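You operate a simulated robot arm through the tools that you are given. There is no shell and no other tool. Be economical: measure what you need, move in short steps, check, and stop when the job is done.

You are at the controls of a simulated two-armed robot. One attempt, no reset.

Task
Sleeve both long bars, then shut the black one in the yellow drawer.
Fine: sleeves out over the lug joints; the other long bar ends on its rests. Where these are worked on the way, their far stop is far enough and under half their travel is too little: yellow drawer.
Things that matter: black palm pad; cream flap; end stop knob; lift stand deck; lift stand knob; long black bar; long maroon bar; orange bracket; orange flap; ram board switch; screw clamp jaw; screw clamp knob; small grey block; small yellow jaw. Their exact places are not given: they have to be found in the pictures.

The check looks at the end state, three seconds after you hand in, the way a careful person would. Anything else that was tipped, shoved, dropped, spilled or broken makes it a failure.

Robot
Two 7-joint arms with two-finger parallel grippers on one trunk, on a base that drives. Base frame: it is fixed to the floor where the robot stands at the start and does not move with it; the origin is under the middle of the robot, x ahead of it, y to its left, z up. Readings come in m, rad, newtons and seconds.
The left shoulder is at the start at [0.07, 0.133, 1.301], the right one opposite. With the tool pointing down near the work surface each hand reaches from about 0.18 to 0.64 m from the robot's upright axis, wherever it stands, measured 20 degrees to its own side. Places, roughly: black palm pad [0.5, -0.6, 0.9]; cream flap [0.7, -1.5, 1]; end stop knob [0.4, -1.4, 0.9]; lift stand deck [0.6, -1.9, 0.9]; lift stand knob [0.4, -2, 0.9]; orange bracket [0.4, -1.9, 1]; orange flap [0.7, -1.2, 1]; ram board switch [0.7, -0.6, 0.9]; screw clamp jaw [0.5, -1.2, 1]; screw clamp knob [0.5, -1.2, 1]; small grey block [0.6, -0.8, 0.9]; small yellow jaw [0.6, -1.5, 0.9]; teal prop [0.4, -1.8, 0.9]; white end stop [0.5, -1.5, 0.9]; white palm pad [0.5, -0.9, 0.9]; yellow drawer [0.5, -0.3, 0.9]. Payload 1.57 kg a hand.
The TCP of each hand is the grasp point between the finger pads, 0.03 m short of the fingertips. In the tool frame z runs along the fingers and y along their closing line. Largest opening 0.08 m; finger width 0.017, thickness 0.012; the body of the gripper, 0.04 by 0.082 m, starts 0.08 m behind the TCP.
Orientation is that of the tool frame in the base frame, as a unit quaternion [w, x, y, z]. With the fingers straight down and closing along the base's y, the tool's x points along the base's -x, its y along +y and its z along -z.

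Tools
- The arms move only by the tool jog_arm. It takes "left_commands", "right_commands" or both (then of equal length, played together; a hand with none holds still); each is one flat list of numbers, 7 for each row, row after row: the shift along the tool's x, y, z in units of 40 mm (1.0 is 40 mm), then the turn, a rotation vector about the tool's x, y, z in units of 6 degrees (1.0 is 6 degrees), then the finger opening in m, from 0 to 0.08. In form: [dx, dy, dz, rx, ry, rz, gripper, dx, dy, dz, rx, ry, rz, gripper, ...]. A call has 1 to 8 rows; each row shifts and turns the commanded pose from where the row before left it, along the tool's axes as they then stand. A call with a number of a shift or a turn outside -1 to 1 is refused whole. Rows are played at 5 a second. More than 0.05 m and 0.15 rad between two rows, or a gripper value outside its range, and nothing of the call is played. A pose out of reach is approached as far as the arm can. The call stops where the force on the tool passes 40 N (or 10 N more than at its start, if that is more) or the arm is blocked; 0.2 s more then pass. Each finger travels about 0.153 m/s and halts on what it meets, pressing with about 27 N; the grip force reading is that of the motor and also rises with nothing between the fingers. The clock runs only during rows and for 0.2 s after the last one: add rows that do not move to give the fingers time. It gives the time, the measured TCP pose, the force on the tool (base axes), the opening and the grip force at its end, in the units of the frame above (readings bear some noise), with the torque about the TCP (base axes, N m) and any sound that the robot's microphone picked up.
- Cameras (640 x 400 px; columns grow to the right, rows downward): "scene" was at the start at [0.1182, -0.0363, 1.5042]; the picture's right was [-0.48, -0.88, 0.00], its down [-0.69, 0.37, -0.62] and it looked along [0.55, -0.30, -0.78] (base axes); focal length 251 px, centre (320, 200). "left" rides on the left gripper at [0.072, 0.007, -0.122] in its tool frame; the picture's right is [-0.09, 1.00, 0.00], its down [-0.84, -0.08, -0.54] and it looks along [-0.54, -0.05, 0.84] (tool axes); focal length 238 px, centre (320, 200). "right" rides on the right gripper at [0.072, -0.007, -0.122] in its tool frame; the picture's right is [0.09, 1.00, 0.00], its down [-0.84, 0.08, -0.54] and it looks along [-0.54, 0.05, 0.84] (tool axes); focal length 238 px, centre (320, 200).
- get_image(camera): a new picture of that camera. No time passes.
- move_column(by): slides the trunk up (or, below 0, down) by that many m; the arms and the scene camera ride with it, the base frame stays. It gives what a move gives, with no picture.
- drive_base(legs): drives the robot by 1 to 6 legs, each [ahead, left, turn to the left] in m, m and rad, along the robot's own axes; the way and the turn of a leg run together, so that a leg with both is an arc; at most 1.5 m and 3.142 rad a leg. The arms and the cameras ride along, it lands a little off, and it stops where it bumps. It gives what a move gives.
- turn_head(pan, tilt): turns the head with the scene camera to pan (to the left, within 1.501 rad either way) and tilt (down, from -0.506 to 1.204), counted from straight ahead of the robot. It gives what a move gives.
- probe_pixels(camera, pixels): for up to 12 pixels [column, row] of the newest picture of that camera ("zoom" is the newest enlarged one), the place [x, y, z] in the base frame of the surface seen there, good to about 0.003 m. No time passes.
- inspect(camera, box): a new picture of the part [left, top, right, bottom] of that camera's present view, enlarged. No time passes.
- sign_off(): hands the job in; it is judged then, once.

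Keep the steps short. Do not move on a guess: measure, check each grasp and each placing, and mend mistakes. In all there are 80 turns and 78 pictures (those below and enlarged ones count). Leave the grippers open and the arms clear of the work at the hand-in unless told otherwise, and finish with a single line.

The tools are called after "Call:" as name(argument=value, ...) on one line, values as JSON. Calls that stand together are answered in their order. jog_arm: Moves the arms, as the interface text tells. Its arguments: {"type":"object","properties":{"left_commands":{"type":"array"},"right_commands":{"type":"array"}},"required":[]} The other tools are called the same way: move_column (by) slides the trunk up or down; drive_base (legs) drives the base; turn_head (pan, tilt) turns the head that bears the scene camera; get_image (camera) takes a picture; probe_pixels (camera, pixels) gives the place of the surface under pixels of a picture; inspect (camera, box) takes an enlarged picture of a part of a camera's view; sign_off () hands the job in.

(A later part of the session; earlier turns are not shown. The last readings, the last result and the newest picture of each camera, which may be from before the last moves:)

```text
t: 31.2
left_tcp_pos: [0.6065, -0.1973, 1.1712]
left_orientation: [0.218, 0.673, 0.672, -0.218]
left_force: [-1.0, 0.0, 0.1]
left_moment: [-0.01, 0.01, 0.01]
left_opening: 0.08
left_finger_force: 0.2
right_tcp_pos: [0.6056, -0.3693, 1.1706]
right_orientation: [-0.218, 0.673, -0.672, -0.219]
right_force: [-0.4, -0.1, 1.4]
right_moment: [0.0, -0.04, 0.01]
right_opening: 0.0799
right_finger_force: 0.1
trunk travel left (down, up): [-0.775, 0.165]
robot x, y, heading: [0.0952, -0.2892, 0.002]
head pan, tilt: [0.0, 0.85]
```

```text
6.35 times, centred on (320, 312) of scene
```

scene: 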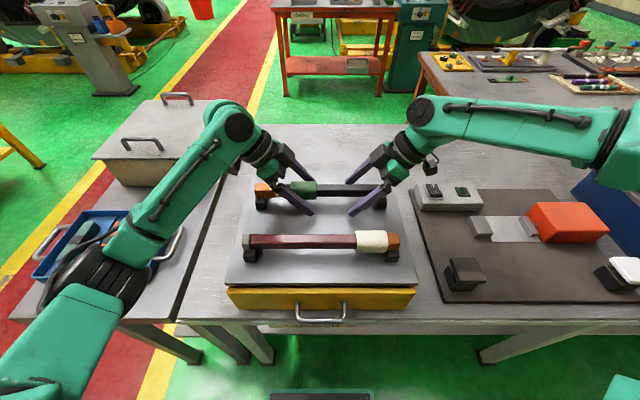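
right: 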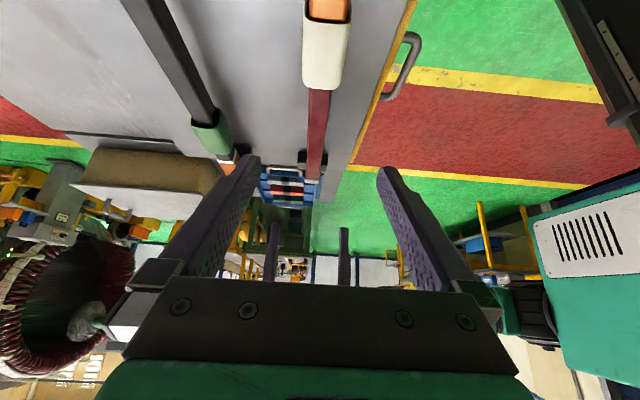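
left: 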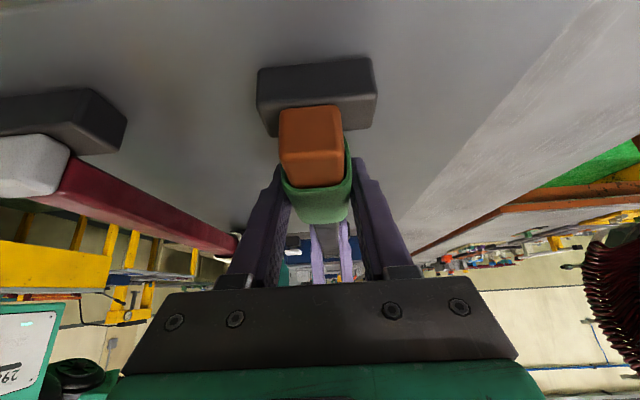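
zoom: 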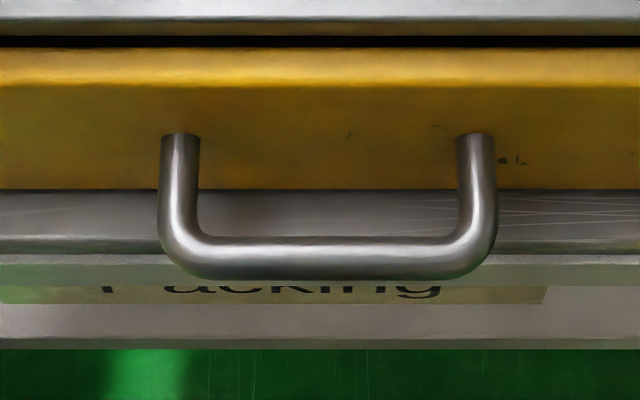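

Measured: green sleeve −0.229 to −0.176 (ring −0.198), cream sleeve −0.408 to −0.357 (ring −0.388). Both joints are covered. The handle bar is at x≈0.37, y −0.25 to −0.335, z≈0.914. I'll back off and shift left so the right hand can work at y≈−0.29, and untilt it.

Call:
drive_base(legs=[[-0.2, 0.0, 0.0], [0.0, 0.14, 0.0]])

Call:
jog_arm(right_commands=[0, 0, 0, 0, 1, 0, 0.05, 0, 0, 0, 0, 1, 0, 0.03, 0, 0, 0, 0, 1, 0, 0.03, 0, 0, 0, 0, 1, 0, 0.03, 0, 0, 0, 0, 1, 0, 0.03, 0, 0, 0, 0, 1, 0, 0.03, 0.7, 0.3, 0, 0, 0, 0, 0.03, 0.7, 0.3, 0, 0, 0, 0, 0.03])

Call:
get_image(camera="scene")

Call:
get_image(camera="right")

```text
t: 33.7
left_tcp_pos: [0.4088, -0.0589, 1.1714]
left_orientation: [0.218, 0.673, 0.672, -0.219]
left_force: [-0.1, -0.7, -0.3]
left_moment: [0.01, 0.0, -0.03]
left_opening: 0.08
left_finger_force: 0.0
right_tcp_pos: [0.4092, -0.2314, 1.1698]
right_orientation: [-0.219, 0.673, -0.672, -0.219]
right_force: [0.6, -0.4, 1.0]
right_moment: [0.02, -0.01, -0.03]
right_opening: 0.0803
right_finger_force: 0.1
trunk travel left (down, up): [-0.775, 0.165]
robot x, y, heading: [-0.0981, -0.1445, 0.001]
head pan, tilt: [0.0, 0.85]
```

```text
t: 35.5
left_tcp_pos: [0.4066, -0.0579, 1.1713]
left_orientation: [0.219, 0.673, 0.673, -0.218]
left_force: [-1.1, 0.2, 0.3]
left_moment: [0.0, -0.01, 0.02]
left_opening: 0.0798
left_finger_force: 0.1
right_tcp_pos: [0.3605, -0.3191, 1.1518]
right_orientation: [0.001, -0.707, 0.707, 0.001]
right_force: [-0.3, -0.1, 0.2]
right_moment: [0.05, 0.02, -0.03]
right_opening: 0.03
right_finger_force: 0.0
right hand out of reach, approached as far as the arm can: row 4, 5, 6
trunk travel left (down, up): [-0.775, 0.165]
robot x, y, heading: [-0.0975, -0.1451, -0.001]
head pan, tilt: [0.0, 0.85]
```

```text
50 pictures are left
```

scene: 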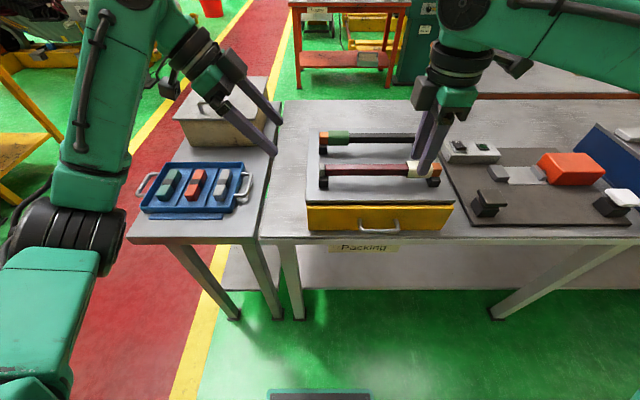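

```text
49 pictures are left
```

right: 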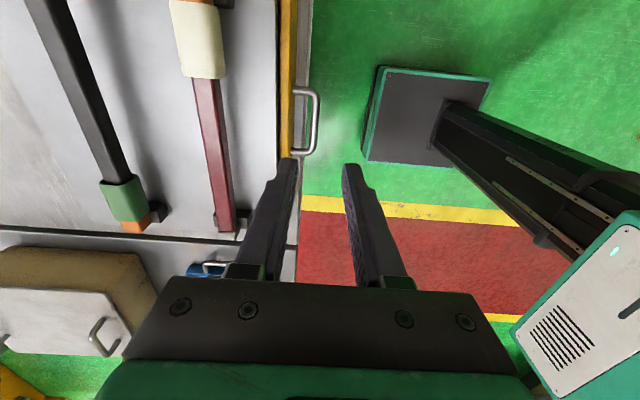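

I measure the handle's exact position in the right view.

Call:
probe_pixels(camera="right", pixels=[[316, 100], [316, 125], [318, 145], [311, 93], [308, 153], [294, 120], [291, 60], [290, 140]])

Call:
inspect(camera="right", box=[260, 60, 360, 170])

```text
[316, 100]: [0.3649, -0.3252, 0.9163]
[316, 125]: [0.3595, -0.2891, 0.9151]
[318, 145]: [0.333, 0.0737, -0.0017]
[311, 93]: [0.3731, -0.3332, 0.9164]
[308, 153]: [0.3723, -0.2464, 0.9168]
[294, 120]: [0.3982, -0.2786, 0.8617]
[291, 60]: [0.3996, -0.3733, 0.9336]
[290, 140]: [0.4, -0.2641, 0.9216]
```

```text
3.64 times, centred on (310, 115) of right
```

zoom: 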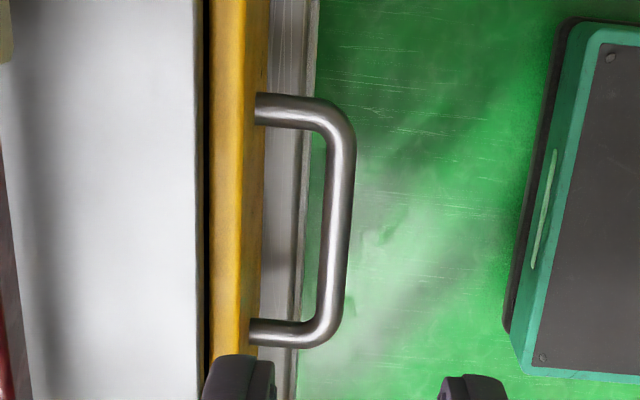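

The handle bar centre is at x≈0.363 with its top at z≈0.916, and there is a 31 mm gap to the front. With the fingers open 0.03 I move to y≈−0.30 and lower to just above the handle.

Call:
jog_arm(right_commands=[-0.5, -0.03, 0, 0, 0, 0, 0.03, 0, 0, 0.9, 0, 0, 0, 0.03, 0, 0, 0.9, 0, 0, 0, 0.03, 0, 0, 0.9, 0, 0, 0, 0.03, 0, 0, 0.9, 0, 0, 0, 0.03, 0, 0, 0.9, 0, 0, 0, 0.03, 0, 0, 0, 0, 0, 0, 0.03])

Call:
get_image(camera="right")

```text
t: 37.1
left_tcp_pos: [0.4074, -0.0547, 1.171]
left_orientation: [0.217, 0.673, 0.673, -0.218]
left_force: [-1.0, 1.0, 0.7]
left_moment: [0.0, 0.01, 0.0]
left_opening: 0.08
left_finger_force: 0.1
right_tcp_pos: [0.3658, -0.2984, 0.9697]
right_orientation: [0.0, 0.707, -0.707, 0.0]
right_force: [-0.7, 0.1, 0.5]
right_moment: [0.01, 0.0, 0.0]
right_opening: 0.03
right_finger_force: 0.1
trunk travel left (down, up): [-0.775, 0.165]
robot x, y, heading: [-0.0988, -0.1436, 0.001]
head pan, tilt: [0.0, 0.85]
```

```text
47 pictures are left
```

right: 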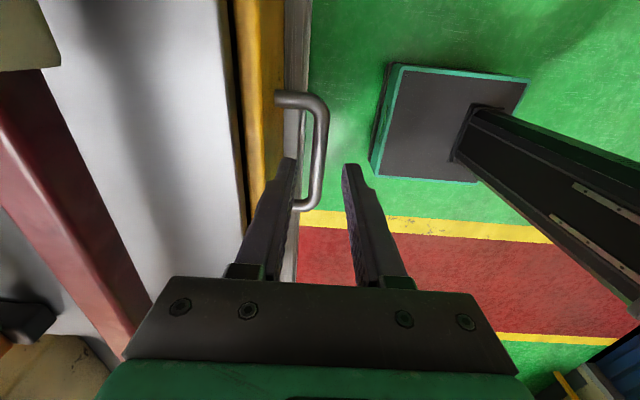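

The fingers straddle the handle; I ease back 3 mm and lower the rest, then close.

Call:
jog_arm(right_commands=[0, 0.07, 0.0, 0, 0, 0, 0.03, 0, 0, 0.5, 0, 0, 0, 0.03, 0, 0, 0.5, 0, 0, 0, 0.03, 0, 0, 0.42, 0, 0, 0, 0.03, 0, 0, 0, 0, 0, 0, 0.0, 0, 0, 0, 0, 0, 0, 0.0, 0, 0, 0, 0, 0, 0, 0.0])

Call:
get_image(camera="right")

```text
t: 38.7
left_tcp_pos: [0.4081, -0.056, 1.1717]
left_orientation: [0.218, 0.673, 0.672, -0.218]
left_force: [0.0, -0.1, 0.1]
left_moment: [0.03, -0.04, -0.01]
left_opening: 0.0801
left_finger_force: 0.0
right_tcp_pos: [0.3602, -0.296, 0.9138]
right_orientation: [0.001, -0.707, 0.707, -0.001]
right_force: [2.6, -1.2, 7.5]
right_moment: [-0.08, -0.03, 0.49]
right_opening: 0.0118
right_finger_force: 29.7
trunk travel left (down, up): [-0.775, 0.165]
robot x, y, heading: [-0.0966, -0.1468, -0.002]
head pan, tilt: [0.0, 0.85]
```

```text
46 pictures are left
```

right: 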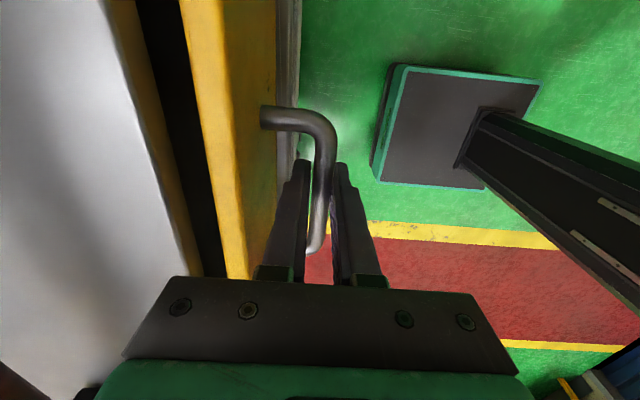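

The handle is gripped at 0.012. I pull the drawer out 0.16 m.

Call:
jog_arm(right_commands=[0, 0.4, 0, 0, 0, 0, 0, 0, 0.5, 0, 0, 0, 0, 0, 0, 0.5, 0, 0, 0, 0, 0, 0, 0.5, 0, 0, 0, 0, 0, 0, 0.5, 0, 0, 0, 0, 0, 0, 0.5, 0, 0, 0, 0, 0, 0, 0.5, 0, 0, 0, 0, 0, 0, 0.5, 0, 0, 0, 0, 0])

Call:
get_image(camera="scene")

```text
t: 40.5
left_tcp_pos: [0.4075, -0.0563, 1.1698]
left_orientation: [0.219, 0.673, 0.672, -0.217]
left_force: [0.3, 0.4, -0.8]
left_moment: [-0.01, 0.0, -0.02]
left_opening: 0.0798
left_finger_force: 0.0
right_tcp_pos: [0.2324, -0.2966, 0.9132]
right_orientation: [0.0, -0.707, 0.708, -0.001]
right_force: [-1.1, -0.3, 5.3]
right_moment: [0.02, 0.01, 0.5]
right_opening: 0.0117
right_finger_force: 29.0
right hand out of reach, approached as far as the arm can: row 7, 8
trunk travel left (down, up): [-0.775, 0.165]
robot x, y, heading: [-0.0949, -0.1473, -0.002]
head pan, tilt: [0.0, 0.85]
```

```text
45 pictures are left
```

scene: 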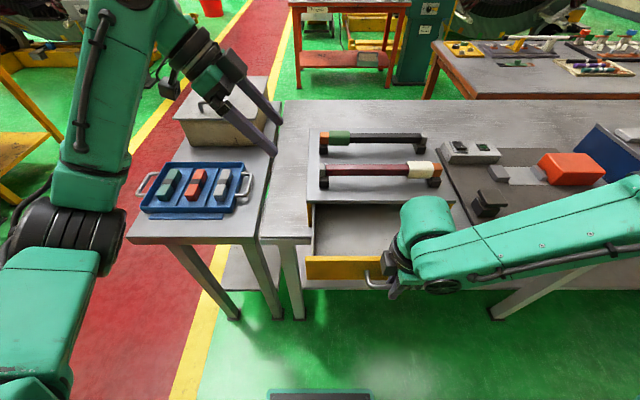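

The drawer opened 0.128 m smoothly, then the arm reached its inner limit. I'll drive back in small legs while holding the handle to open it further, watching the force.

Call:
drive_base(legs=[[-0.03, 0.0, 0.0]])

```text
t: 41.4
left_tcp_pos: [0.3811, -0.056, 1.1695]
left_orientation: [0.218, 0.672, 0.673, -0.219]
left_force: [0.3, -0.5, 0.1]
left_moment: [0.02, -0.02, 0.01]
left_opening: 0.0798
left_finger_force: 0.0
right_tcp_pos: [0.2076, -0.297, 0.9142]
right_orientation: [0.0, 0.707, -0.707, 0.0]
right_force: [1.5, 0.0, 2.7]
right_moment: [-0.02, -0.03, 0.52]
right_opening: 0.0118
right_finger_force: 28.8
trunk travel left (down, up): [-0.775, 0.165]
robot x, y, heading: [-0.126, -0.148, 0.001]
head pan, tilt: [0.0, 0.85]
```

Call:
drive_base(legs=[[-0.03, 0.0, 0.0]])

Call:
get_image(camera="scene")

```text
t: 42.2
left_tcp_pos: [0.3518, -0.0571, 1.1695]
left_orientation: [0.217, 0.672, 0.673, -0.22]
left_force: [0.5, 0.3, 0.2]
left_moment: [-0.02, 0.03, -0.01]
left_opening: 0.0802
left_finger_force: 0.0
right_tcp_pos: [0.178, -0.2961, 0.9154]
right_orientation: [0.0, 0.708, -0.707, 0.001]
right_force: [2.3, 0.1, 0.9]
right_moment: [-0.06, -0.01, 0.52]
right_opening: 0.0117
right_finger_force: 29.7
trunk travel left (down, up): [-0.775, 0.165]
robot x, y, heading: [-0.1593, -0.147, -0.002]
head pan, tilt: [0.0, 0.85]
```

```text
44 pictures are left
```

scene: 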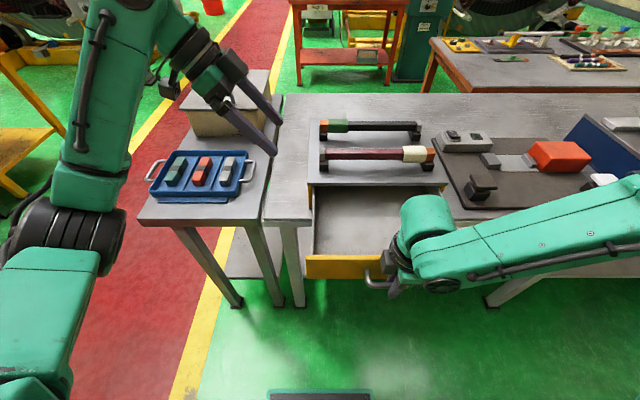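

The drawer is 0.18 m open, well past half the cabinet's depth. I release with a small opening and raise the hand straight up.

Call:
jog_arm(right_commands=[0, 0, 0, 0, 0, 0, 0.03, 0, 0, 0, 0, 0, 0, 0.03, 0, 0, -1, 0, 0, 0, 0.03, 0, 0, -1, 0, 0, 0, 0.03, 0, 0, -1, 0, 0, 0, 0.03, 0, 0, -1, 0, 0, 0, 0.03, 0, 0, -1, 0, 0, 0, 0.03, 0, 0, -1, 0, 0, 0, 0.03])

Call:
get_image(camera="scene")

Call:
get_image(camera="right")

```text
t: 44.0
left_tcp_pos: [0.3485, -0.0565, 1.1703]
left_orientation: [0.219, 0.673, 0.672, -0.219]
left_force: [0.1, 0.1, 1.0]
left_moment: [0.0, -0.02, 0.01]
left_opening: 0.08
left_finger_force: 0.0
right_tcp_pos: [0.1778, -0.2951, 1.1548]
right_orientation: [-0.001, 0.708, -0.706, 0.001]
right_force: [-0.6, 0.3, 0.0]
right_moment: [0.01, 0.0, -0.02]
right_opening: 0.0302
right_finger_force: 0.1
right hand out of reach, approached as far as the arm can: row 3
trunk travel left (down, up): [-0.775, 0.165]
robot x, y, heading: [-0.1574, -0.1478, -0.001]
head pan, tilt: [0.0, 0.85]
```

```text
43 pictures are left
```

scene: 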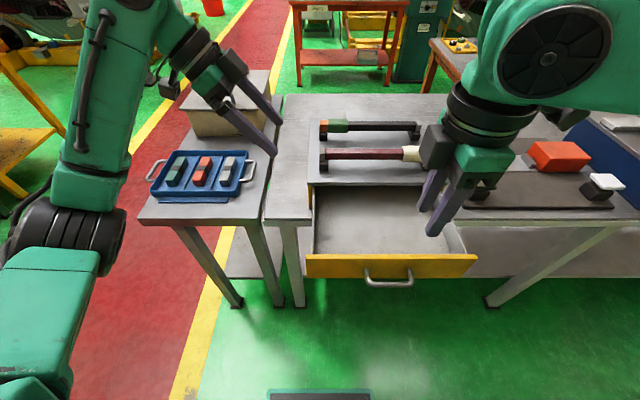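

```text
42 pictures are left
```

right: 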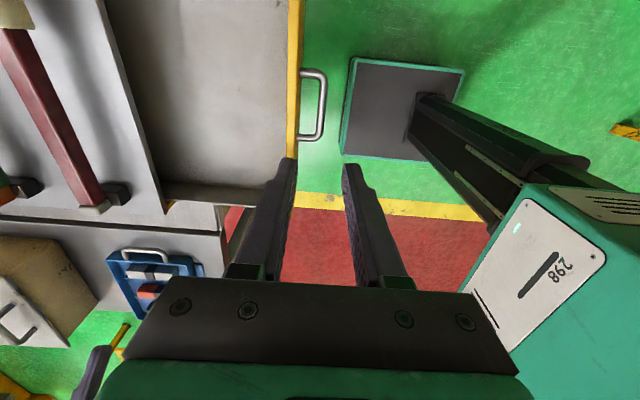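

I measure the drawer interior: floor, side walls and front.

Call:
probe_pixels(camera="scene", pixels=[[380, 225], [330, 245], [311, 230], [316, 235], [455, 245], [460, 235], [390, 254], [390, 249], [360, 187], [320, 205]])

Call:
probe_pixels(camera="right", pixels=[[220, 100], [200, 187], [200, 202], [170, 210], [285, 120], [293, 120], [150, 20], [128, 60]])

Call:
inspect(camera="scene", box=[290, 110, 490, 300])

```text
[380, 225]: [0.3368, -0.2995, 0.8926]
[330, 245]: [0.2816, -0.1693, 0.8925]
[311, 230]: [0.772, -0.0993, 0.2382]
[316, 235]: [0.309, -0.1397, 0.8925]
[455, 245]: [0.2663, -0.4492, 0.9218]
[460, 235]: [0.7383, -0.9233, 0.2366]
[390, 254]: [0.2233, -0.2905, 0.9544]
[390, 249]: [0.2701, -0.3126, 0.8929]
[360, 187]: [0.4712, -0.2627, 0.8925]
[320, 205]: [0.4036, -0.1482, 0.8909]
```

```text
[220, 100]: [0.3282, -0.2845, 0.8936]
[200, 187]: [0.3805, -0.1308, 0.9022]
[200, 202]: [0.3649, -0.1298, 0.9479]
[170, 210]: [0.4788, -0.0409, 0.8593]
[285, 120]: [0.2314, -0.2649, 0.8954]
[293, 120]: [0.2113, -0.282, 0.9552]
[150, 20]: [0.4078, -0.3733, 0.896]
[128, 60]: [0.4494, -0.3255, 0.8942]
```

```text
2.11 times, centred on (390, 205) of scene
```

zoom: 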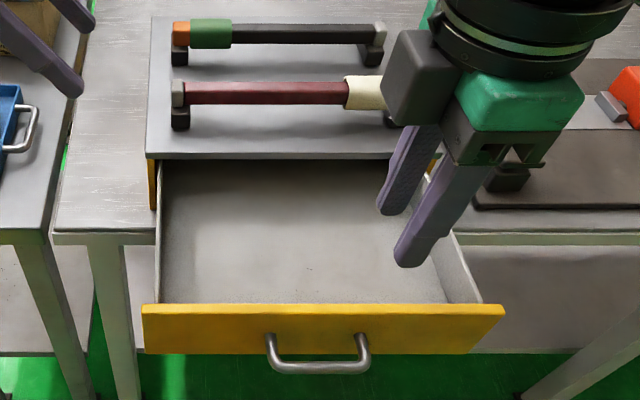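

Interior: y −0.45 to −0.132, x 0.23 to 0.41, floor z 0.893, so the 0.287 m bar fits in line. I'll drive ahead about 0.18 (the column stays behind the handle), then reach over the black bar with the right hand.

Call:
drive_base(legs=[[0.18, 0.0, 0.0]])

Call:
jog_arm(right_commands=[-0.25, -0.9, 0, 0, 0, 0, 0.06, 0, -1, 0, 0, 0, 0, 0.08, 0, -1, 0, 0, 0, 0, 0.08, 0, -1, 0, 0, 0, 0, 0.08, 0, -1, 0, 0, 0, 0, 0.08, 0, -1, 0, 0, 0, 0, 0.08, 0, 0, 0, 0, 0, 0, 0.08])

Call:
get_image(camera="scene")

Call:
get_image(camera="right")

```text
t: 45.5
left_tcp_pos: [0.5244, -0.0552, 1.1711]
left_orientation: [0.219, 0.673, 0.672, -0.217]
left_force: [-0.1, -0.6, -1.0]
left_moment: [-0.01, -0.04, 0.01]
left_opening: 0.08
left_finger_force: 0.1
right_tcp_pos: [0.3564, -0.2951, 1.156]
right_orientation: [-0.004, 0.708, -0.706, 0.003]
right_force: [1.0, 0.3, 0.6]
right_moment: [-0.01, -0.02, -0.01]
right_opening: 0.0298
right_finger_force: 0.1
trunk travel left (down, up): [-0.775, 0.165]
robot x, y, heading: [0.0163, -0.1501, 0.002]
head pan, tilt: [0.0, 0.85]
```

```text
t: 47.1
left_tcp_pos: [0.5274, -0.0559, 1.1702]
left_orientation: [0.219, 0.672, 0.673, -0.219]
left_force: [-0.1, -0.1, -0.3]
left_moment: [-0.02, -0.01, 0.01]
left_opening: 0.0801
left_finger_force: 0.1
right_tcp_pos: [0.5507, -0.3141, 1.1411]
right_orientation: [-0.003, 0.707, -0.707, 0.003]
right_force: [-0.2, -0.3, 0.2]
right_moment: [-0.01, 0.01, 0.0]
right_opening: 0.0802
right_finger_force: 0.0
right hand out of reach, approached as far as the arm can: row 5, 6
trunk travel left (down, up): [-0.775, 0.165]
robot x, y, heading: [0.0188, -0.1458, -0.0]
head pan, tilt: [0.0, 0.85]
```

```text
40 pictures are left
```

scene: 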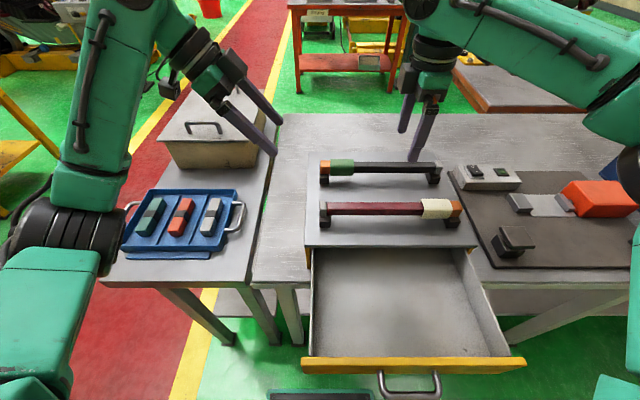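

```text
39 pictures are left
```

right: 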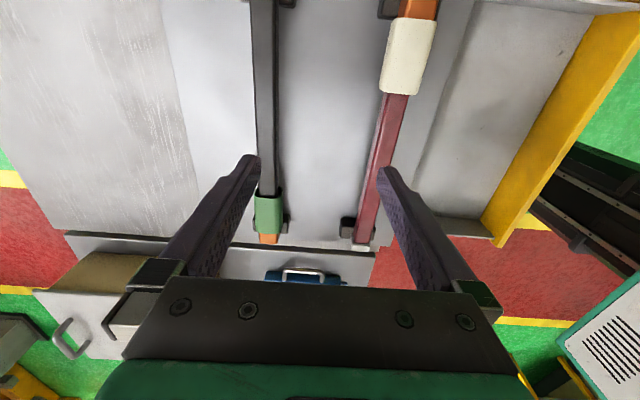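

Reach ended at x=0.55. Before driving closer I check where the column stands compared with the handle.

Call:
probe_pixels(camera="right", pixels=[[560, 165], [590, 170], [620, 180], [560, 210], [600, 250], [545, 200], [630, 300], [270, 100], [262, 60]])

Call:
probe_pixels(camera="scene", pixels=[[410, 392], [320, 396], [280, 396]])

```text
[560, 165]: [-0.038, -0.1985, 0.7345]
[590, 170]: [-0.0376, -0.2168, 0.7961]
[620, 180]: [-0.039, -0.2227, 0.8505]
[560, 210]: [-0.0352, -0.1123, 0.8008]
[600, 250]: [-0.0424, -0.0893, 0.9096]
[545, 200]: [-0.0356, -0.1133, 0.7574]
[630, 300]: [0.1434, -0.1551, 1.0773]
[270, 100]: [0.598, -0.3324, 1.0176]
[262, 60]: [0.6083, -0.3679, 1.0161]
```

```text
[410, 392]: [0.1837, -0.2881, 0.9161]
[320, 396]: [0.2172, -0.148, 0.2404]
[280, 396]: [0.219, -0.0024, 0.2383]
```

The column is well back (x≈−0.04), but the torso overhangs to x≈0.14 at z≈1.08. I check how low it reaches.

Call:
probe_pixels(camera="right", pixels=[[570, 335], [590, 318], [615, 300], [636, 285], [600, 370], [635, 340], [575, 350], [560, 350]])

Call:
inspect(camera="right", box=[480, 140, 640, 400])

```text
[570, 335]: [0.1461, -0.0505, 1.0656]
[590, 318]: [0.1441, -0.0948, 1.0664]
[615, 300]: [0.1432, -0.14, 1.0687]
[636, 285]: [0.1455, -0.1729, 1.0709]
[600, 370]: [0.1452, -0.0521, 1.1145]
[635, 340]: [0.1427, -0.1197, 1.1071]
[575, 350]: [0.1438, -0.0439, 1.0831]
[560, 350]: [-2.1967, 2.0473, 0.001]
```

```text
1.54 times, centred on (560, 270) of right
```

zoom: 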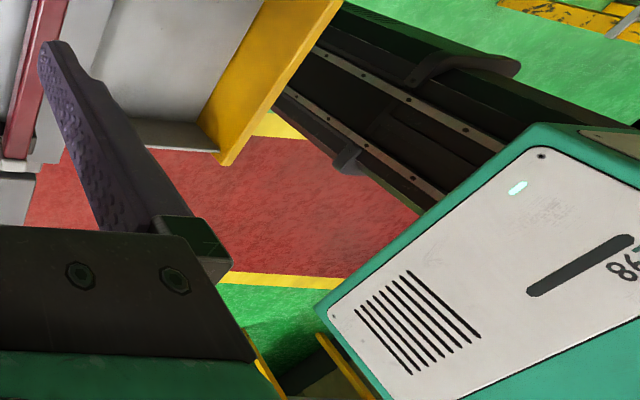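

The torso's bottom is at z≈1.05, above the drawer (0.955). I drive 0.07 closer and place the right hand over the black bar at y≈−0.285.

Call:
drive_base(legs=[[0.07, 0.0, 0.0]])

Call:
jog_arm(right_commands=[-0.36, 0.1, 0, 0, 0, 0, 0.08, -0.36, 0.1, 0, 0, 0, 0, 0.08, 0, 0, 0, 0, 0, 0, 0.08])

Call:
get_image(camera="right")

```text
t: 48.1
left_tcp_pos: [0.5937, -0.0546, 1.173]
left_orientation: [0.22, 0.673, 0.672, -0.217]
left_force: [-0.1, -0.5, 0.1]
left_moment: [-0.02, 0.0, 0.02]
left_opening: 0.0799
left_finger_force: 0.0
right_tcp_pos: [0.6148, -0.3123, 1.146]
right_orientation: [-0.004, 0.708, -0.706, 0.004]
right_force: [0.0, 1.0, 0.5]
right_moment: [-0.03, -0.02, -0.02]
right_opening: 0.0802
right_finger_force: 0.1
trunk travel left (down, up): [-0.775, 0.165]
robot x, y, heading: [0.0918, -0.1486, -0.001]
head pan, tilt: [0.0, 0.85]
```

```text
t: 48.9
left_tcp_pos: [0.5986, -0.0548, 1.1696]
left_orientation: [0.218, 0.672, 0.673, -0.219]
left_force: [0.2, 0.1, 0.7]
left_moment: [0.03, 0.03, -0.03]
left_opening: 0.08
left_finger_force: 0.1
right_tcp_pos: [0.6068, -0.2878, 1.1402]
right_orientation: [-0.004, 0.708, -0.706, 0.003]
right_force: [0.2, 0.9, -0.2]
right_moment: [-0.01, -0.02, 0.01]
right_opening: 0.0799
right_finger_force: 0.2
right hand out of reach, approached as far as the arm can: row 1, 2
trunk travel left (down, up): [-0.775, 0.165]
robot x, y, heading: [0.0911, -0.1487, -0.0]
head pan, tilt: [0.0, 0.85]
```

```text
37 pictures are left
```

right: 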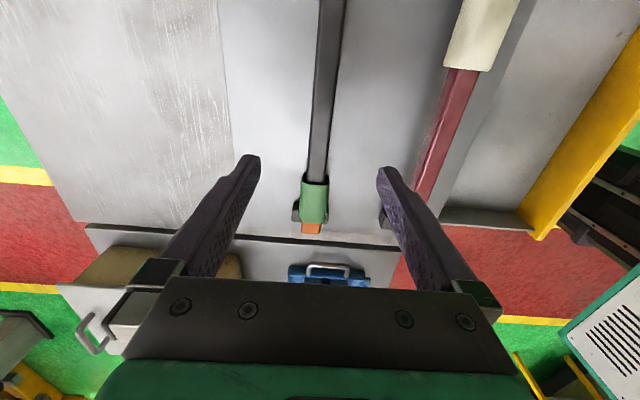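

In place above the black bar's middle. I lower to z≈1.024, so the fingertips end just below the bar.

Call:
jog_arm(right_commands=[0, 0, 0.8, 0, 0, 0, 0.08, 0, 0, 0.8, 0, 0, 0, 0.08, 0, 0, 0.8, 0, 0, 0, 0.08, 0, 0, 0.5, 0, 0, 0, 0.08, 0, 0, 0, 0, 0, 0, 0.08])

Call:
get_image(camera="right")

```text
t: 50.1
left_tcp_pos: [0.597, -0.054, 1.1695]
left_orientation: [0.219, 0.672, 0.673, -0.218]
left_force: [0.0, 0.1, 0.0]
left_moment: [0.02, -0.01, -0.03]
left_opening: 0.0798
left_finger_force: 0.0
right_tcp_pos: [0.6064, -0.2876, 1.0227]
right_orientation: [-0.003, 0.708, -0.706, 0.003]
right_force: [-0.4, -0.6, -0.4]
right_moment: [0.01, 0.03, 0.01]
right_opening: 0.0798
right_finger_force: 0.1
trunk travel left (down, up): [-0.775, 0.165]
robot x, y, heading: [0.0898, -0.1487, 0.004]
head pan, tilt: [0.0, 0.85]
```

```text
36 pictures are left
```

right: 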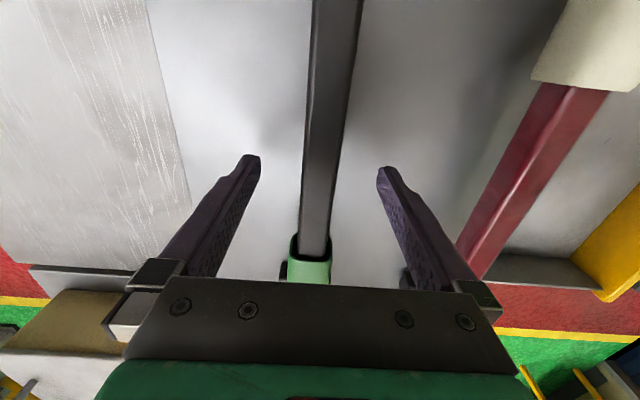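

Good. I close on the bar and lift it slightly to check the weight and tilt.

Call:
jog_arm(right_commands=[0, 0, 0, 0, 0, 0, 0.04, 0, 0, 0, 0, 0, 0, 0.0, 0, 0, 0, 0, 0, 0, 0.0, 0, 0, 0, 0, 0, 0, 0.0, 0, 0, -0.4, 0, 0, 0, 0, 0, 0, -0.4, 0, 0, 0, 0, 0, 0, 0, 0, 0, 0, 0])

Call:
inspect(camera="scene", box=[260, 130, 500, 300])

```text
t: 51.7
left_tcp_pos: [0.5988, -0.0551, 1.1704]
left_orientation: [0.22, 0.671, 0.673, -0.218]
left_force: [-0.7, 0.0, 0.0]
left_moment: [-0.01, 0.0, 0.0]
left_opening: 0.08
left_finger_force: 0.1
right_tcp_pos: [0.6073, -0.2883, 1.0551]
right_orientation: [-0.002, 0.709, -0.706, 0.004]
right_force: [-0.6, 0.4, -3.8]
right_moment: [0.0, -0.03, -0.02]
right_opening: 0.0214
right_finger_force: 26.7
trunk travel left (down, up): [-0.775, 0.165]
robot x, y, heading: [0.0883, -0.1469, -0.0]
head pan, tilt: [0.0, 0.85]
```

```text
2.35 times, centred on (380, 215) of scene
```

zoom: 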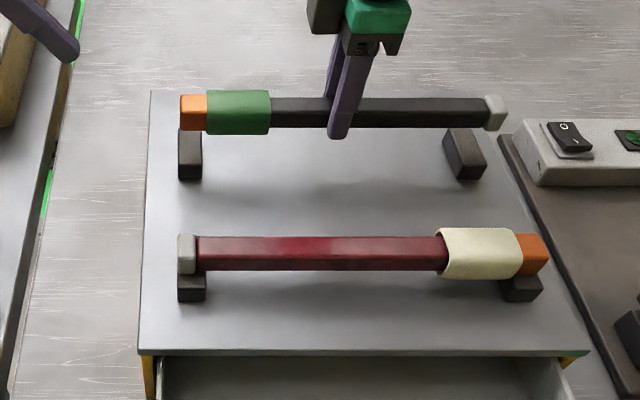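

Lifted level and balanced. I raise it clear and drive back 0.24 m to carry it over the maroon bar.

Call:
jog_arm(right_commands=[0, 0, -0.6, 0, 0, 0, 0, 0, 0, -0.6, 0, 0, 0, 0, 0, 0, -0.6, 0, 0, 0, 0, 0, 0, 0, 0, 0, 0, 0])

Call:
drive_base(legs=[[-0.24, 0.0, 0.0]])

Call:
get_image(camera="scene")

```text
t: 52.7
left_tcp_pos: [0.5986, -0.0555, 1.1701]
left_orientation: [0.219, 0.672, 0.673, -0.219]
left_force: [-0.9, -0.1, 0.0]
left_moment: [0.03, -0.04, 0.01]
left_opening: 0.0802
left_finger_force: 0.1
right_tcp_pos: [0.6071, -0.2877, 1.1277]
right_orientation: [-0.003, 0.709, -0.705, 0.003]
right_force: [-0.1, -0.1, -2.9]
right_moment: [-0.02, 0.01, -0.04]
right_opening: 0.0217
right_finger_force: 26.9
trunk travel left (down, up): [-0.775, 0.165]
robot x, y, heading: [0.0895, -0.1439, 0.004]
head pan, tilt: [0.0, 0.85]
```

```text
t: 54.5
left_tcp_pos: [0.3644, -0.0539, 1.1692]
left_orientation: [0.217, 0.671, 0.674, -0.219]
left_force: [0.0, 0.0, 0.0]
left_moment: [-0.01, 0.04, 0.01]
left_opening: 0.08
left_finger_force: 0.1
right_tcp_pos: [0.3728, -0.2861, 1.1257]
right_orientation: [-0.002, 0.709, -0.705, 0.001]
right_force: [-0.5, -0.5, -3.9]
right_moment: [-0.02, 0.04, 0.02]
right_opening: 0.0218
right_finger_force: 26.9
trunk travel left (down, up): [-0.775, 0.165]
robot x, y, heading: [-0.148, -0.1475, 0.003]
head pan, tilt: [0.0, 0.85]
```

```text
34 pictures are left
```

scene: 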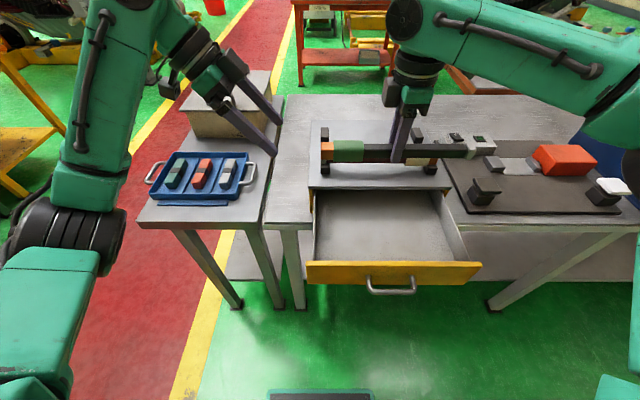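

Clear of the cabinet. I bring the bar over the drawer at x≈0.315, lower it partway and check its ends against the side walls.

Call:
jog_arm(right_commands=[0, 0.72, 0, 0, 0, 0, 0, 0, 0.72, 0, 0, 0, 0, 0, 0, 0, 0.7, 0, 0, 0, 0, 0, 0, 0.7, 0, 0, 0, 0, 0, 0, 0.7, 0, 0, 0, 0, 0, 0, 0, 0, 0, 0, 0])

Call:
inspect(camera="scene", box=[290, 120, 500, 300])

```text
t: 55.9
left_tcp_pos: [0.3605, -0.0538, 1.1694]
left_orientation: [0.219, 0.67, 0.675, -0.218]
left_force: [0.3, -0.4, -0.2]
left_moment: [-0.06, -0.03, 0.02]
left_opening: 0.08
left_finger_force: 0.0
right_tcp_pos: [0.3128, -0.2856, 1.0421]
right_orientation: [-0.002, 0.71, -0.704, 0.002]
right_force: [0.2, 1.0, -3.6]
right_moment: [0.0, 0.01, 0.03]
right_opening: 0.0215
right_finger_force: 27.1
trunk travel left (down, up): [-0.775, 0.165]
robot x, y, heading: [-0.1462, -0.1468, 0.007]
head pan, tilt: [0.0, 0.85]
```

```text
2.22 times, centred on (395, 210) of scene
```

zoom: 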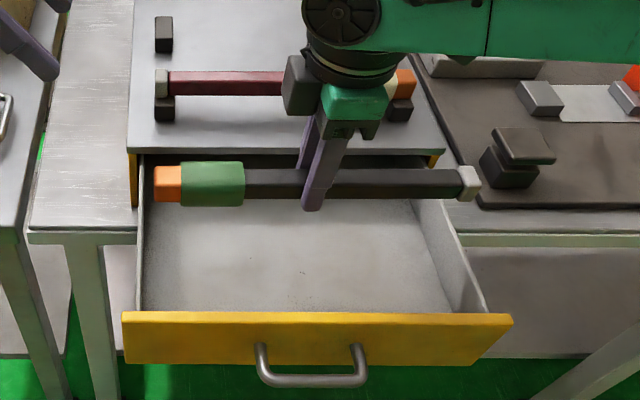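

Call:
probe_pixels(camera="zoom", pixels=[[157, 183], [190, 183], [238, 183], [470, 182], [478, 185], [300, 183], [140, 270], [480, 290], [430, 205], [350, 150], [320, 318]])

```text
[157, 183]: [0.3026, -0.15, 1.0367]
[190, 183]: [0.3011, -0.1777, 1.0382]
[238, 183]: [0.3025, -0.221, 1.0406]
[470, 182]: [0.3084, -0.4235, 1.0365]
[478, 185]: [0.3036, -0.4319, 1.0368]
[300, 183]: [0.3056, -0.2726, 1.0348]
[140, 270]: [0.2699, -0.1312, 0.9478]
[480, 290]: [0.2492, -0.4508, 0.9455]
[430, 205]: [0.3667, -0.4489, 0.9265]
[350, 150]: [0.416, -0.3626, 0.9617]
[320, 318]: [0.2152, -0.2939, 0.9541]
```

The bar spans −0.148 to −0.436, centred between the walls (−0.132 to −0.45). I lower it to about 0.931.

Call:
jog_arm(right_commands=[0, 0, 0.6, 0, 0, 0, 0, 0, 0, 0.6, 0, 0, 0, 0, 0, 0, 0.6, 0, 0, 0, 0, 0, 0, 0.5, 0, 0, 0, 0, 0, 0, 0.3, 0, 0, 0, 0, 0, 0, 0.18, 0, 0, 0, 0, 0, 0, 0, 0, 0, 0, 0])

Call:
inspect(camera="scene", box=[290, 120, 500, 300])

```text
t: 57.5
left_tcp_pos: [0.3611, -0.0534, 1.1692]
left_orientation: [0.219, 0.67, 0.675, -0.218]
left_force: [0.8, 0.2, 0.3]
left_moment: [0.0, 0.03, 0.03]
left_opening: 0.08
left_finger_force: 0.0
right_tcp_pos: [0.3153, -0.2871, 0.9314]
right_orientation: [-0.002, 0.71, -0.705, 0.002]
right_force: [-0.7, -0.1, -4.1]
right_moment: [-0.05, 0.03, 0.01]
right_opening: 0.0217
right_finger_force: 26.9
trunk travel left (down, up): [-0.775, 0.165]
robot x, y, heading: [-0.1446, -0.1488, 0.006]
head pan, tilt: [0.0, 0.85]
```

```text
2.22 times, centred on (395, 210) of scene
```

zoom: 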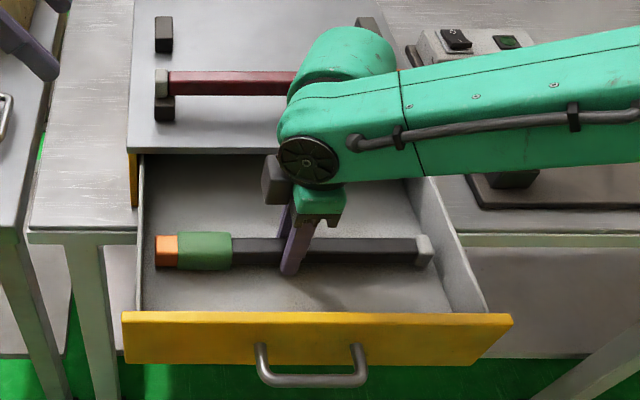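

It is inside but still hanging (−4 N). I lower it a few more mm until the floor takes it.

Call:
jog_arm(right_commands=[0, 0, 0.05, 0, 0, 0, 0, 0, 0, 0.05, 0, 0, 0, 0, 0, 0, 0, 0, 0, 0, 0])

```text
t: 58.3
left_tcp_pos: [0.36, -0.053, 1.1709]
left_orientation: [0.219, 0.671, 0.673, -0.219]
left_force: [-0.5, -0.3, -0.9]
left_moment: [0.02, 0.0, 0.0]
left_opening: 0.0799
left_finger_force: 0.1
right_tcp_pos: [0.3154, -0.287, 0.9302]
right_orientation: [-0.005, 0.709, -0.705, 0.003]
right_force: [1.9, -1.6, 6.6]
right_moment: [0.62, 0.13, -0.05]
right_opening: 0.0216
right_finger_force: 27.0
trunk travel left (down, up): [-0.775, 0.165]
robot x, y, heading: [-0.1464, -0.1519, 0.008]
head pan, tilt: [0.0, 0.85]
```

The floor now carries it (+6.6 N). I open the fingers to 0.05 and raise straight up.

Call:
jog_arm(right_commands=[0, 0, 0, 0, 0, 0, 0.03, 0, 0, 0, 0, 0, 0, 0.05, 0, 0, 0, 0, 0, 0, 0.05, 0, 0, -0.8, 0, 0, 0, 0.05, 0, 0, -1, 0, 0, 0, 0.05, 0, 0, -1, 0, 0, 0, 0.05, 0, 0, -1, 0, 0, 0, 0.05, 0, 0, -1, 0, 0, 0, 0.05])

Call:
inspect(camera="scene", box=[290, 120, 500, 300])

```text
t: 60.1
left_tcp_pos: [0.3604, -0.0531, 1.1711]
left_orientation: [0.22, 0.67, 0.674, -0.218]
left_force: [-0.3, -0.5, -0.6]
left_moment: [0.01, 0.01, 0.03]
left_opening: 0.0798
left_finger_force: 0.0
right_tcp_pos: [0.3125, -0.2876, 1.1186]
right_orientation: [-0.002, 0.71, -0.704, 0.003]
right_force: [-0.4, 0.2, 0.0]
right_moment: [-0.01, -0.02, -0.01]
right_opening: 0.0502
right_finger_force: 0.0
trunk travel left (down, up): [-0.775, 0.165]
robot x, y, heading: [-0.1449, -0.1476, 0.012]
head pan, tilt: [0.0, 0.85]
```

```text
2.22 times, centred on (395, 210) of scene
```

zoom: 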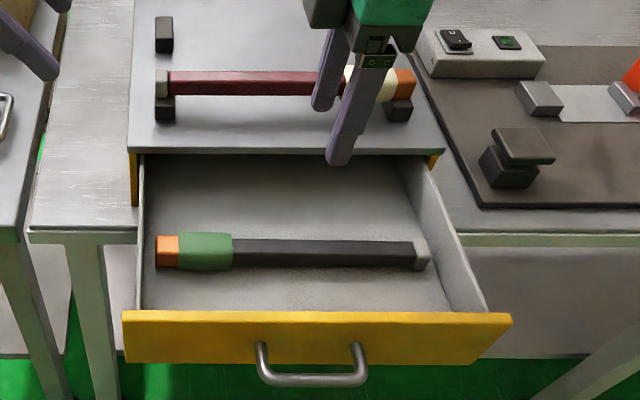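

The black bar lies flat in the drawer. To shut it I'll take the handle again: back off 0.1 m, open the fingers to 0.03 and view the handle from the right hand.

Call:
drive_base(legs=[[-0.12, 0.0, 0.0]])

Call:
jog_arm(right_commands=[0.25, 0.2, 0, 0, 0, 0, 0.03, 0, 0, 0, 0, 0, 0, 0.03])

Call:
get_image(camera="right")

```text
t: 61.3
left_tcp_pos: [0.2402, -0.0545, 1.1703]
left_orientation: [0.22, 0.669, 0.676, -0.218]
left_force: [0.6, 0.6, -0.5]
left_moment: [-0.01, -0.02, -0.02]
left_opening: 0.0799
left_finger_force: 0.1
right_tcp_pos: [0.1933, -0.2881, 1.118]
right_orientation: [-0.002, 0.709, -0.705, 0.003]
right_force: [-0.1, 0.1, -1.0]
right_moment: [-0.01, -0.02, -0.01]
right_opening: 0.05
right_finger_force: 0.1
trunk travel left (down, up): [-0.775, 0.165]
robot x, y, heading: [-0.2676, -0.1512, 0.003]
head pan, tilt: [0.0, 0.85]
```

```text
t: 61.9
left_tcp_pos: [0.2401, -0.054, 1.17]
left_orientation: [0.218, 0.671, 0.674, -0.219]
left_force: [-0.6, 0.0, 0.8]
left_moment: [-0.02, 0.01, -0.01]
left_opening: 0.08
left_finger_force: 0.0
right_tcp_pos: [0.1839, -0.2998, 1.118]
right_orientation: [-0.003, 0.71, -0.704, 0.002]
right_force: [0.0, -0.2, -0.2]
right_moment: [0.01, 0.01, -0.02]
right_opening: 0.0299
right_finger_force: 0.1
trunk travel left (down, up): [-0.775, 0.165]
robot x, y, heading: [-0.2681, -0.1488, 0.003]
head pan, tilt: [0.0, 0.85]
```

```text
30 pictures are left
```

right: 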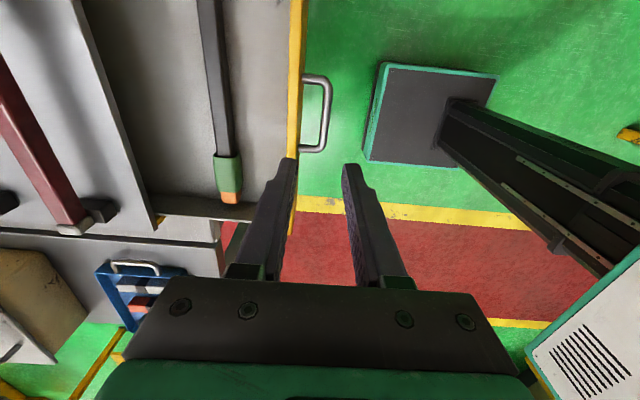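

Call:
probe_pixels(camera="right", pixels=[[328, 100], [327, 120], [330, 90], [324, 140], [300, 120], [297, 60]])

```text
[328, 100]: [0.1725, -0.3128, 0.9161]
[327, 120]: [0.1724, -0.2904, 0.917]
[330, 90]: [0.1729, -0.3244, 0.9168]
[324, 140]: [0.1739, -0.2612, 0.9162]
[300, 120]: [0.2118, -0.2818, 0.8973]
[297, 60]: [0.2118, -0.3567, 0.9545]
```

The handle centre is at x≈0.174. I shift 11 mm back, lower to z≈0.914 and close.

Call:
jog_arm(right_commands=[0, 0.27, 0, 0, 0, 0, 0.03, 0, 0, 0.9, 0, 0, 0, 0.03, 0, 0, 0.9, 0, 0, 0, 0.03, 0, 0, 0.9, 0, 0, 0, 0.03, 0, 0, 0.8, 0, 0, 0, 0.03, 0, 0, 0, 0, 0, 0, 0.03])

Call:
get_image(camera="right")

```text
t: 63.3
left_tcp_pos: [0.2377, -0.0551, 1.1705]
left_orientation: [0.219, 0.67, 0.675, -0.218]
left_force: [-0.1, -0.3, 0.2]
left_moment: [-0.01, -0.01, -0.03]
left_opening: 0.0801
left_finger_force: 0.0
right_tcp_pos: [0.1748, -0.2972, 0.9777]
right_orientation: [-0.003, 0.71, -0.705, 0.002]
right_force: [-0.2, -0.1, -0.5]
right_moment: [-0.01, -0.03, 0.02]
right_opening: 0.03
right_finger_force: 0.1
trunk travel left (down, up): [-0.775, 0.165]
robot x, y, heading: [-0.2682, -0.1495, 0.005]
head pan, tilt: [0.0, 0.85]
```

```text
29 pictures are left
```

right: 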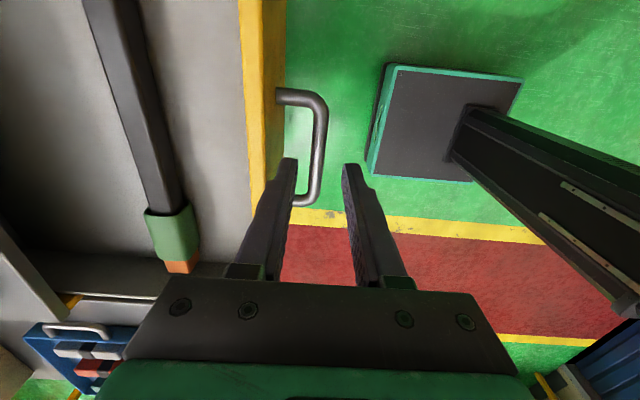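

Straddling correctly. I lower the last 63 mm and close.

Call:
jog_arm(right_commands=[0, 0, 0.5, 0, 0, 0, 0.03, 0, 0, 0.5, 0, 0, 0, 0.03, 0, 0, 0.57, 0, 0, 0, 0.03, 0, 0, 0, 0, 0, 0, 0.03, 0, 0, 0, 0, 0, 0, 0, 0, 0, 0, 0, 0, 0, 0, 0, 0, 0, 0, 0, 0, 0])

```text
t: 64.9
left_tcp_pos: [0.2389, -0.0541, 1.171]
left_orientation: [0.22, 0.67, 0.675, -0.217]
left_force: [0.0, 0.4, 0.1]
left_moment: [0.03, -0.01, -0.02]
left_opening: 0.08
left_finger_force: 0.0
right_tcp_pos: [0.1745, -0.2977, 0.916]
right_orientation: [-0.002, 0.711, -0.704, 0.003]
right_force: [0.7, 0.3, 0.0]
right_moment: [-0.05, 0.0, 0.23]
right_opening: 0.0118
right_finger_force: 29.6
trunk travel left (down, up): [-0.775, 0.165]
robot x, y, heading: [-0.2676, -0.1491, 0.006]
head pan, tilt: [0.0, 0.85]
```

The handle is gripped. I drive ahead 0.10 m to push most of the way gently, then finish with the arm.

Call:
drive_base(legs=[[0.06, 0.0, 0.0], [0.06, 0.0, 0.0]])

Call:
jog_arm(right_commands=[0, -0.3, 0, 0, 0, 0, 0, 0, -0.3, 0, 0, 0, 0, 0, 0, -0.3, 0, 0, 0, 0, 0, 0, -0.2, 0, 0, 0, 0, 0, 0, -0.2, 0, 0, 0, 0, 0, 0, -0.1, 0, 0, 0, 0, 0, 0, 0, 0, 0, 0, 0, 0])

Call:
get_image(camera="scene")

```text
t: 66.5
left_tcp_pos: [0.3579, -0.0548, 1.1697]
left_orientation: [0.219, 0.671, 0.674, -0.218]
left_force: [0.8, -0.6, 0.6]
left_moment: [0.0, 0.02, -0.02]
left_opening: 0.08
left_finger_force: 0.1
right_tcp_pos: [0.2918, -0.2976, 0.915]
right_orientation: [-0.002, 0.71, -0.704, 0.002]
right_force: [-0.8, -0.2, -4.2]
right_moment: [0.62, 0.12, 0.22]
right_opening: 0.0118
right_finger_force: 29.1
trunk travel left (down, up): [-0.775, 0.165]
robot x, y, heading: [-0.1455, -0.1468, 0.01]
head pan, tilt: [0.0, 0.85]
```

```text
t: 68.1
left_tcp_pos: [0.3596, -0.0513, 1.1691]
left_orientation: [0.219, 0.67, 0.675, -0.219]
left_force: [0.2, -0.6, -0.3]
left_moment: [-0.02, -0.01, 0.0]
left_opening: 0.0801
left_finger_force: 0.0
right_tcp_pos: [0.3437, -0.3022, 0.9199]
right_orientation: [-0.002, 0.71, -0.704, 0.001]
right_force: [-1.5, 13.1, -17.6]
right_moment: [0.27, 0.03, 0.23]
right_opening: 0.0117
right_finger_force: 29.3
right hand out of reach, approached as far as the arm can: row 4, 5
trunk travel left (down, up): [-0.775, 0.165]
robot x, y, heading: [-0.1526, -0.1512, 0.009]
head pan, tilt: [0.0, 0.85]
```

```text
28 pictures are left
```

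scene: 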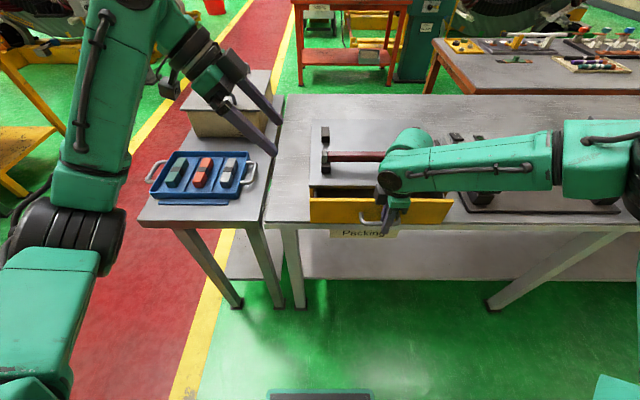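

About 20 mm is left, and the arm is at its reach limit. I drive ahead 0.015 m, which also frees the arm, and check.

Call:
drive_base(legs=[[0.015, 0.0, 0.0]])

Call:
get_image(camera="right")

```text
t: 68.8
left_tcp_pos: [0.3712, -0.052, 1.1707]
left_orientation: [0.22, 0.671, 0.674, -0.218]
left_force: [-1.0, -0.5, 0.1]
left_moment: [-0.02, -0.01, 0.03]
left_opening: 0.08
left_finger_force: 0.1
right_tcp_pos: [0.3533, -0.3022, 0.9218]
right_orientation: [-0.003, 0.71, -0.704, 0.003]
right_force: [-1.4, 7.7, -4.5]
right_moment: [-0.02, -0.05, 0.25]
right_opening: 0.0116
right_finger_force: 29.1
trunk travel left (down, up): [-0.775, 0.165]
robot x, y, heading: [-0.1346, -0.1508, 0.011]
head pan, tilt: [0.0, 0.85]
```

```text
27 pictures are left
```

right: 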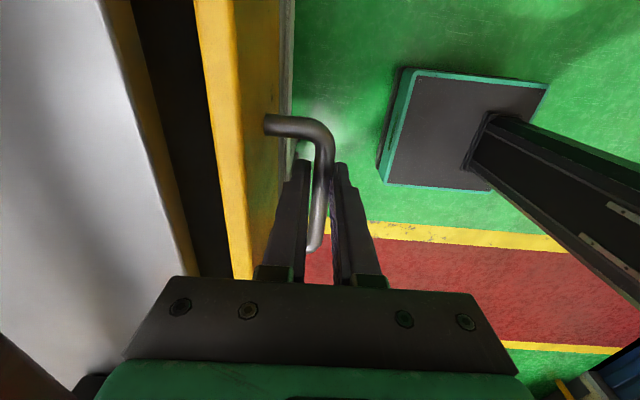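

Still about 10 mm open. I drive another 0.015 m.

Call:
drive_base(legs=[[0.015, 0.0, 0.0]])

Call:
jog_arm(right_commands=[0, -0.1, 0, 0, 0, 0, 0, 0, -0.1, 0, 0, 0, 0, 0, 0, 0, 0, 0, 0, 0, 0])

Call:
get_image(camera="right")

```text
t: 69.6
left_tcp_pos: [0.3854, -0.053, 1.1709]
left_orientation: [0.22, 0.671, 0.674, -0.218]
left_force: [0.7, -0.7, 0.2]
left_moment: [0.01, 0.01, -0.01]
left_opening: 0.0797
left_finger_force: 0.1
right_tcp_pos: [0.3685, -0.3032, 0.9229]
right_orientation: [-0.003, 0.709, -0.705, 0.001]
right_force: [-8.1, 4.8, -2.8]
right_moment: [0.13, 0.11, 0.23]
right_opening: 0.0117
right_finger_force: 29.4
trunk travel left (down, up): [-0.775, 0.165]
robot x, y, heading: [-0.1169, -0.1495, 0.01]
head pan, tilt: [0.0, 0.85]
```

```text
t: 70.4
left_tcp_pos: [0.3829, -0.0504, 1.1709]
left_orientation: [0.22, 0.671, 0.673, -0.218]
left_force: [0.4, 0.5, -0.4]
left_moment: [0.04, 0.01, 0.01]
left_opening: 0.0802
left_finger_force: 0.1
right_tcp_pos: [0.3659, -0.3038, 0.9228]
right_orientation: [-0.001, 0.71, -0.704, -0.001]
right_force: [-23.1, 12.0, -20.7]
right_moment: [0.09, 0.01, 0.17]
right_opening: 0.0119
right_finger_force: 29.1
right hand out of reach, approached as far as the arm can: row 2
trunk travel left (down, up): [-0.775, 0.165]
robot x, y, heading: [-0.1188, -0.1474, 0.008]
head pan, tilt: [0.0, 0.85]
```

```text
26 pictures are left
```

right: 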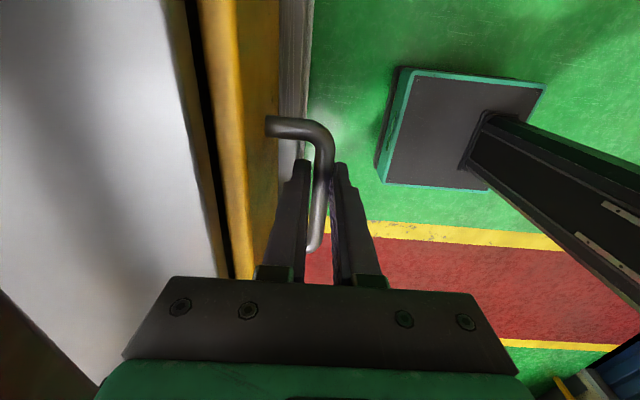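

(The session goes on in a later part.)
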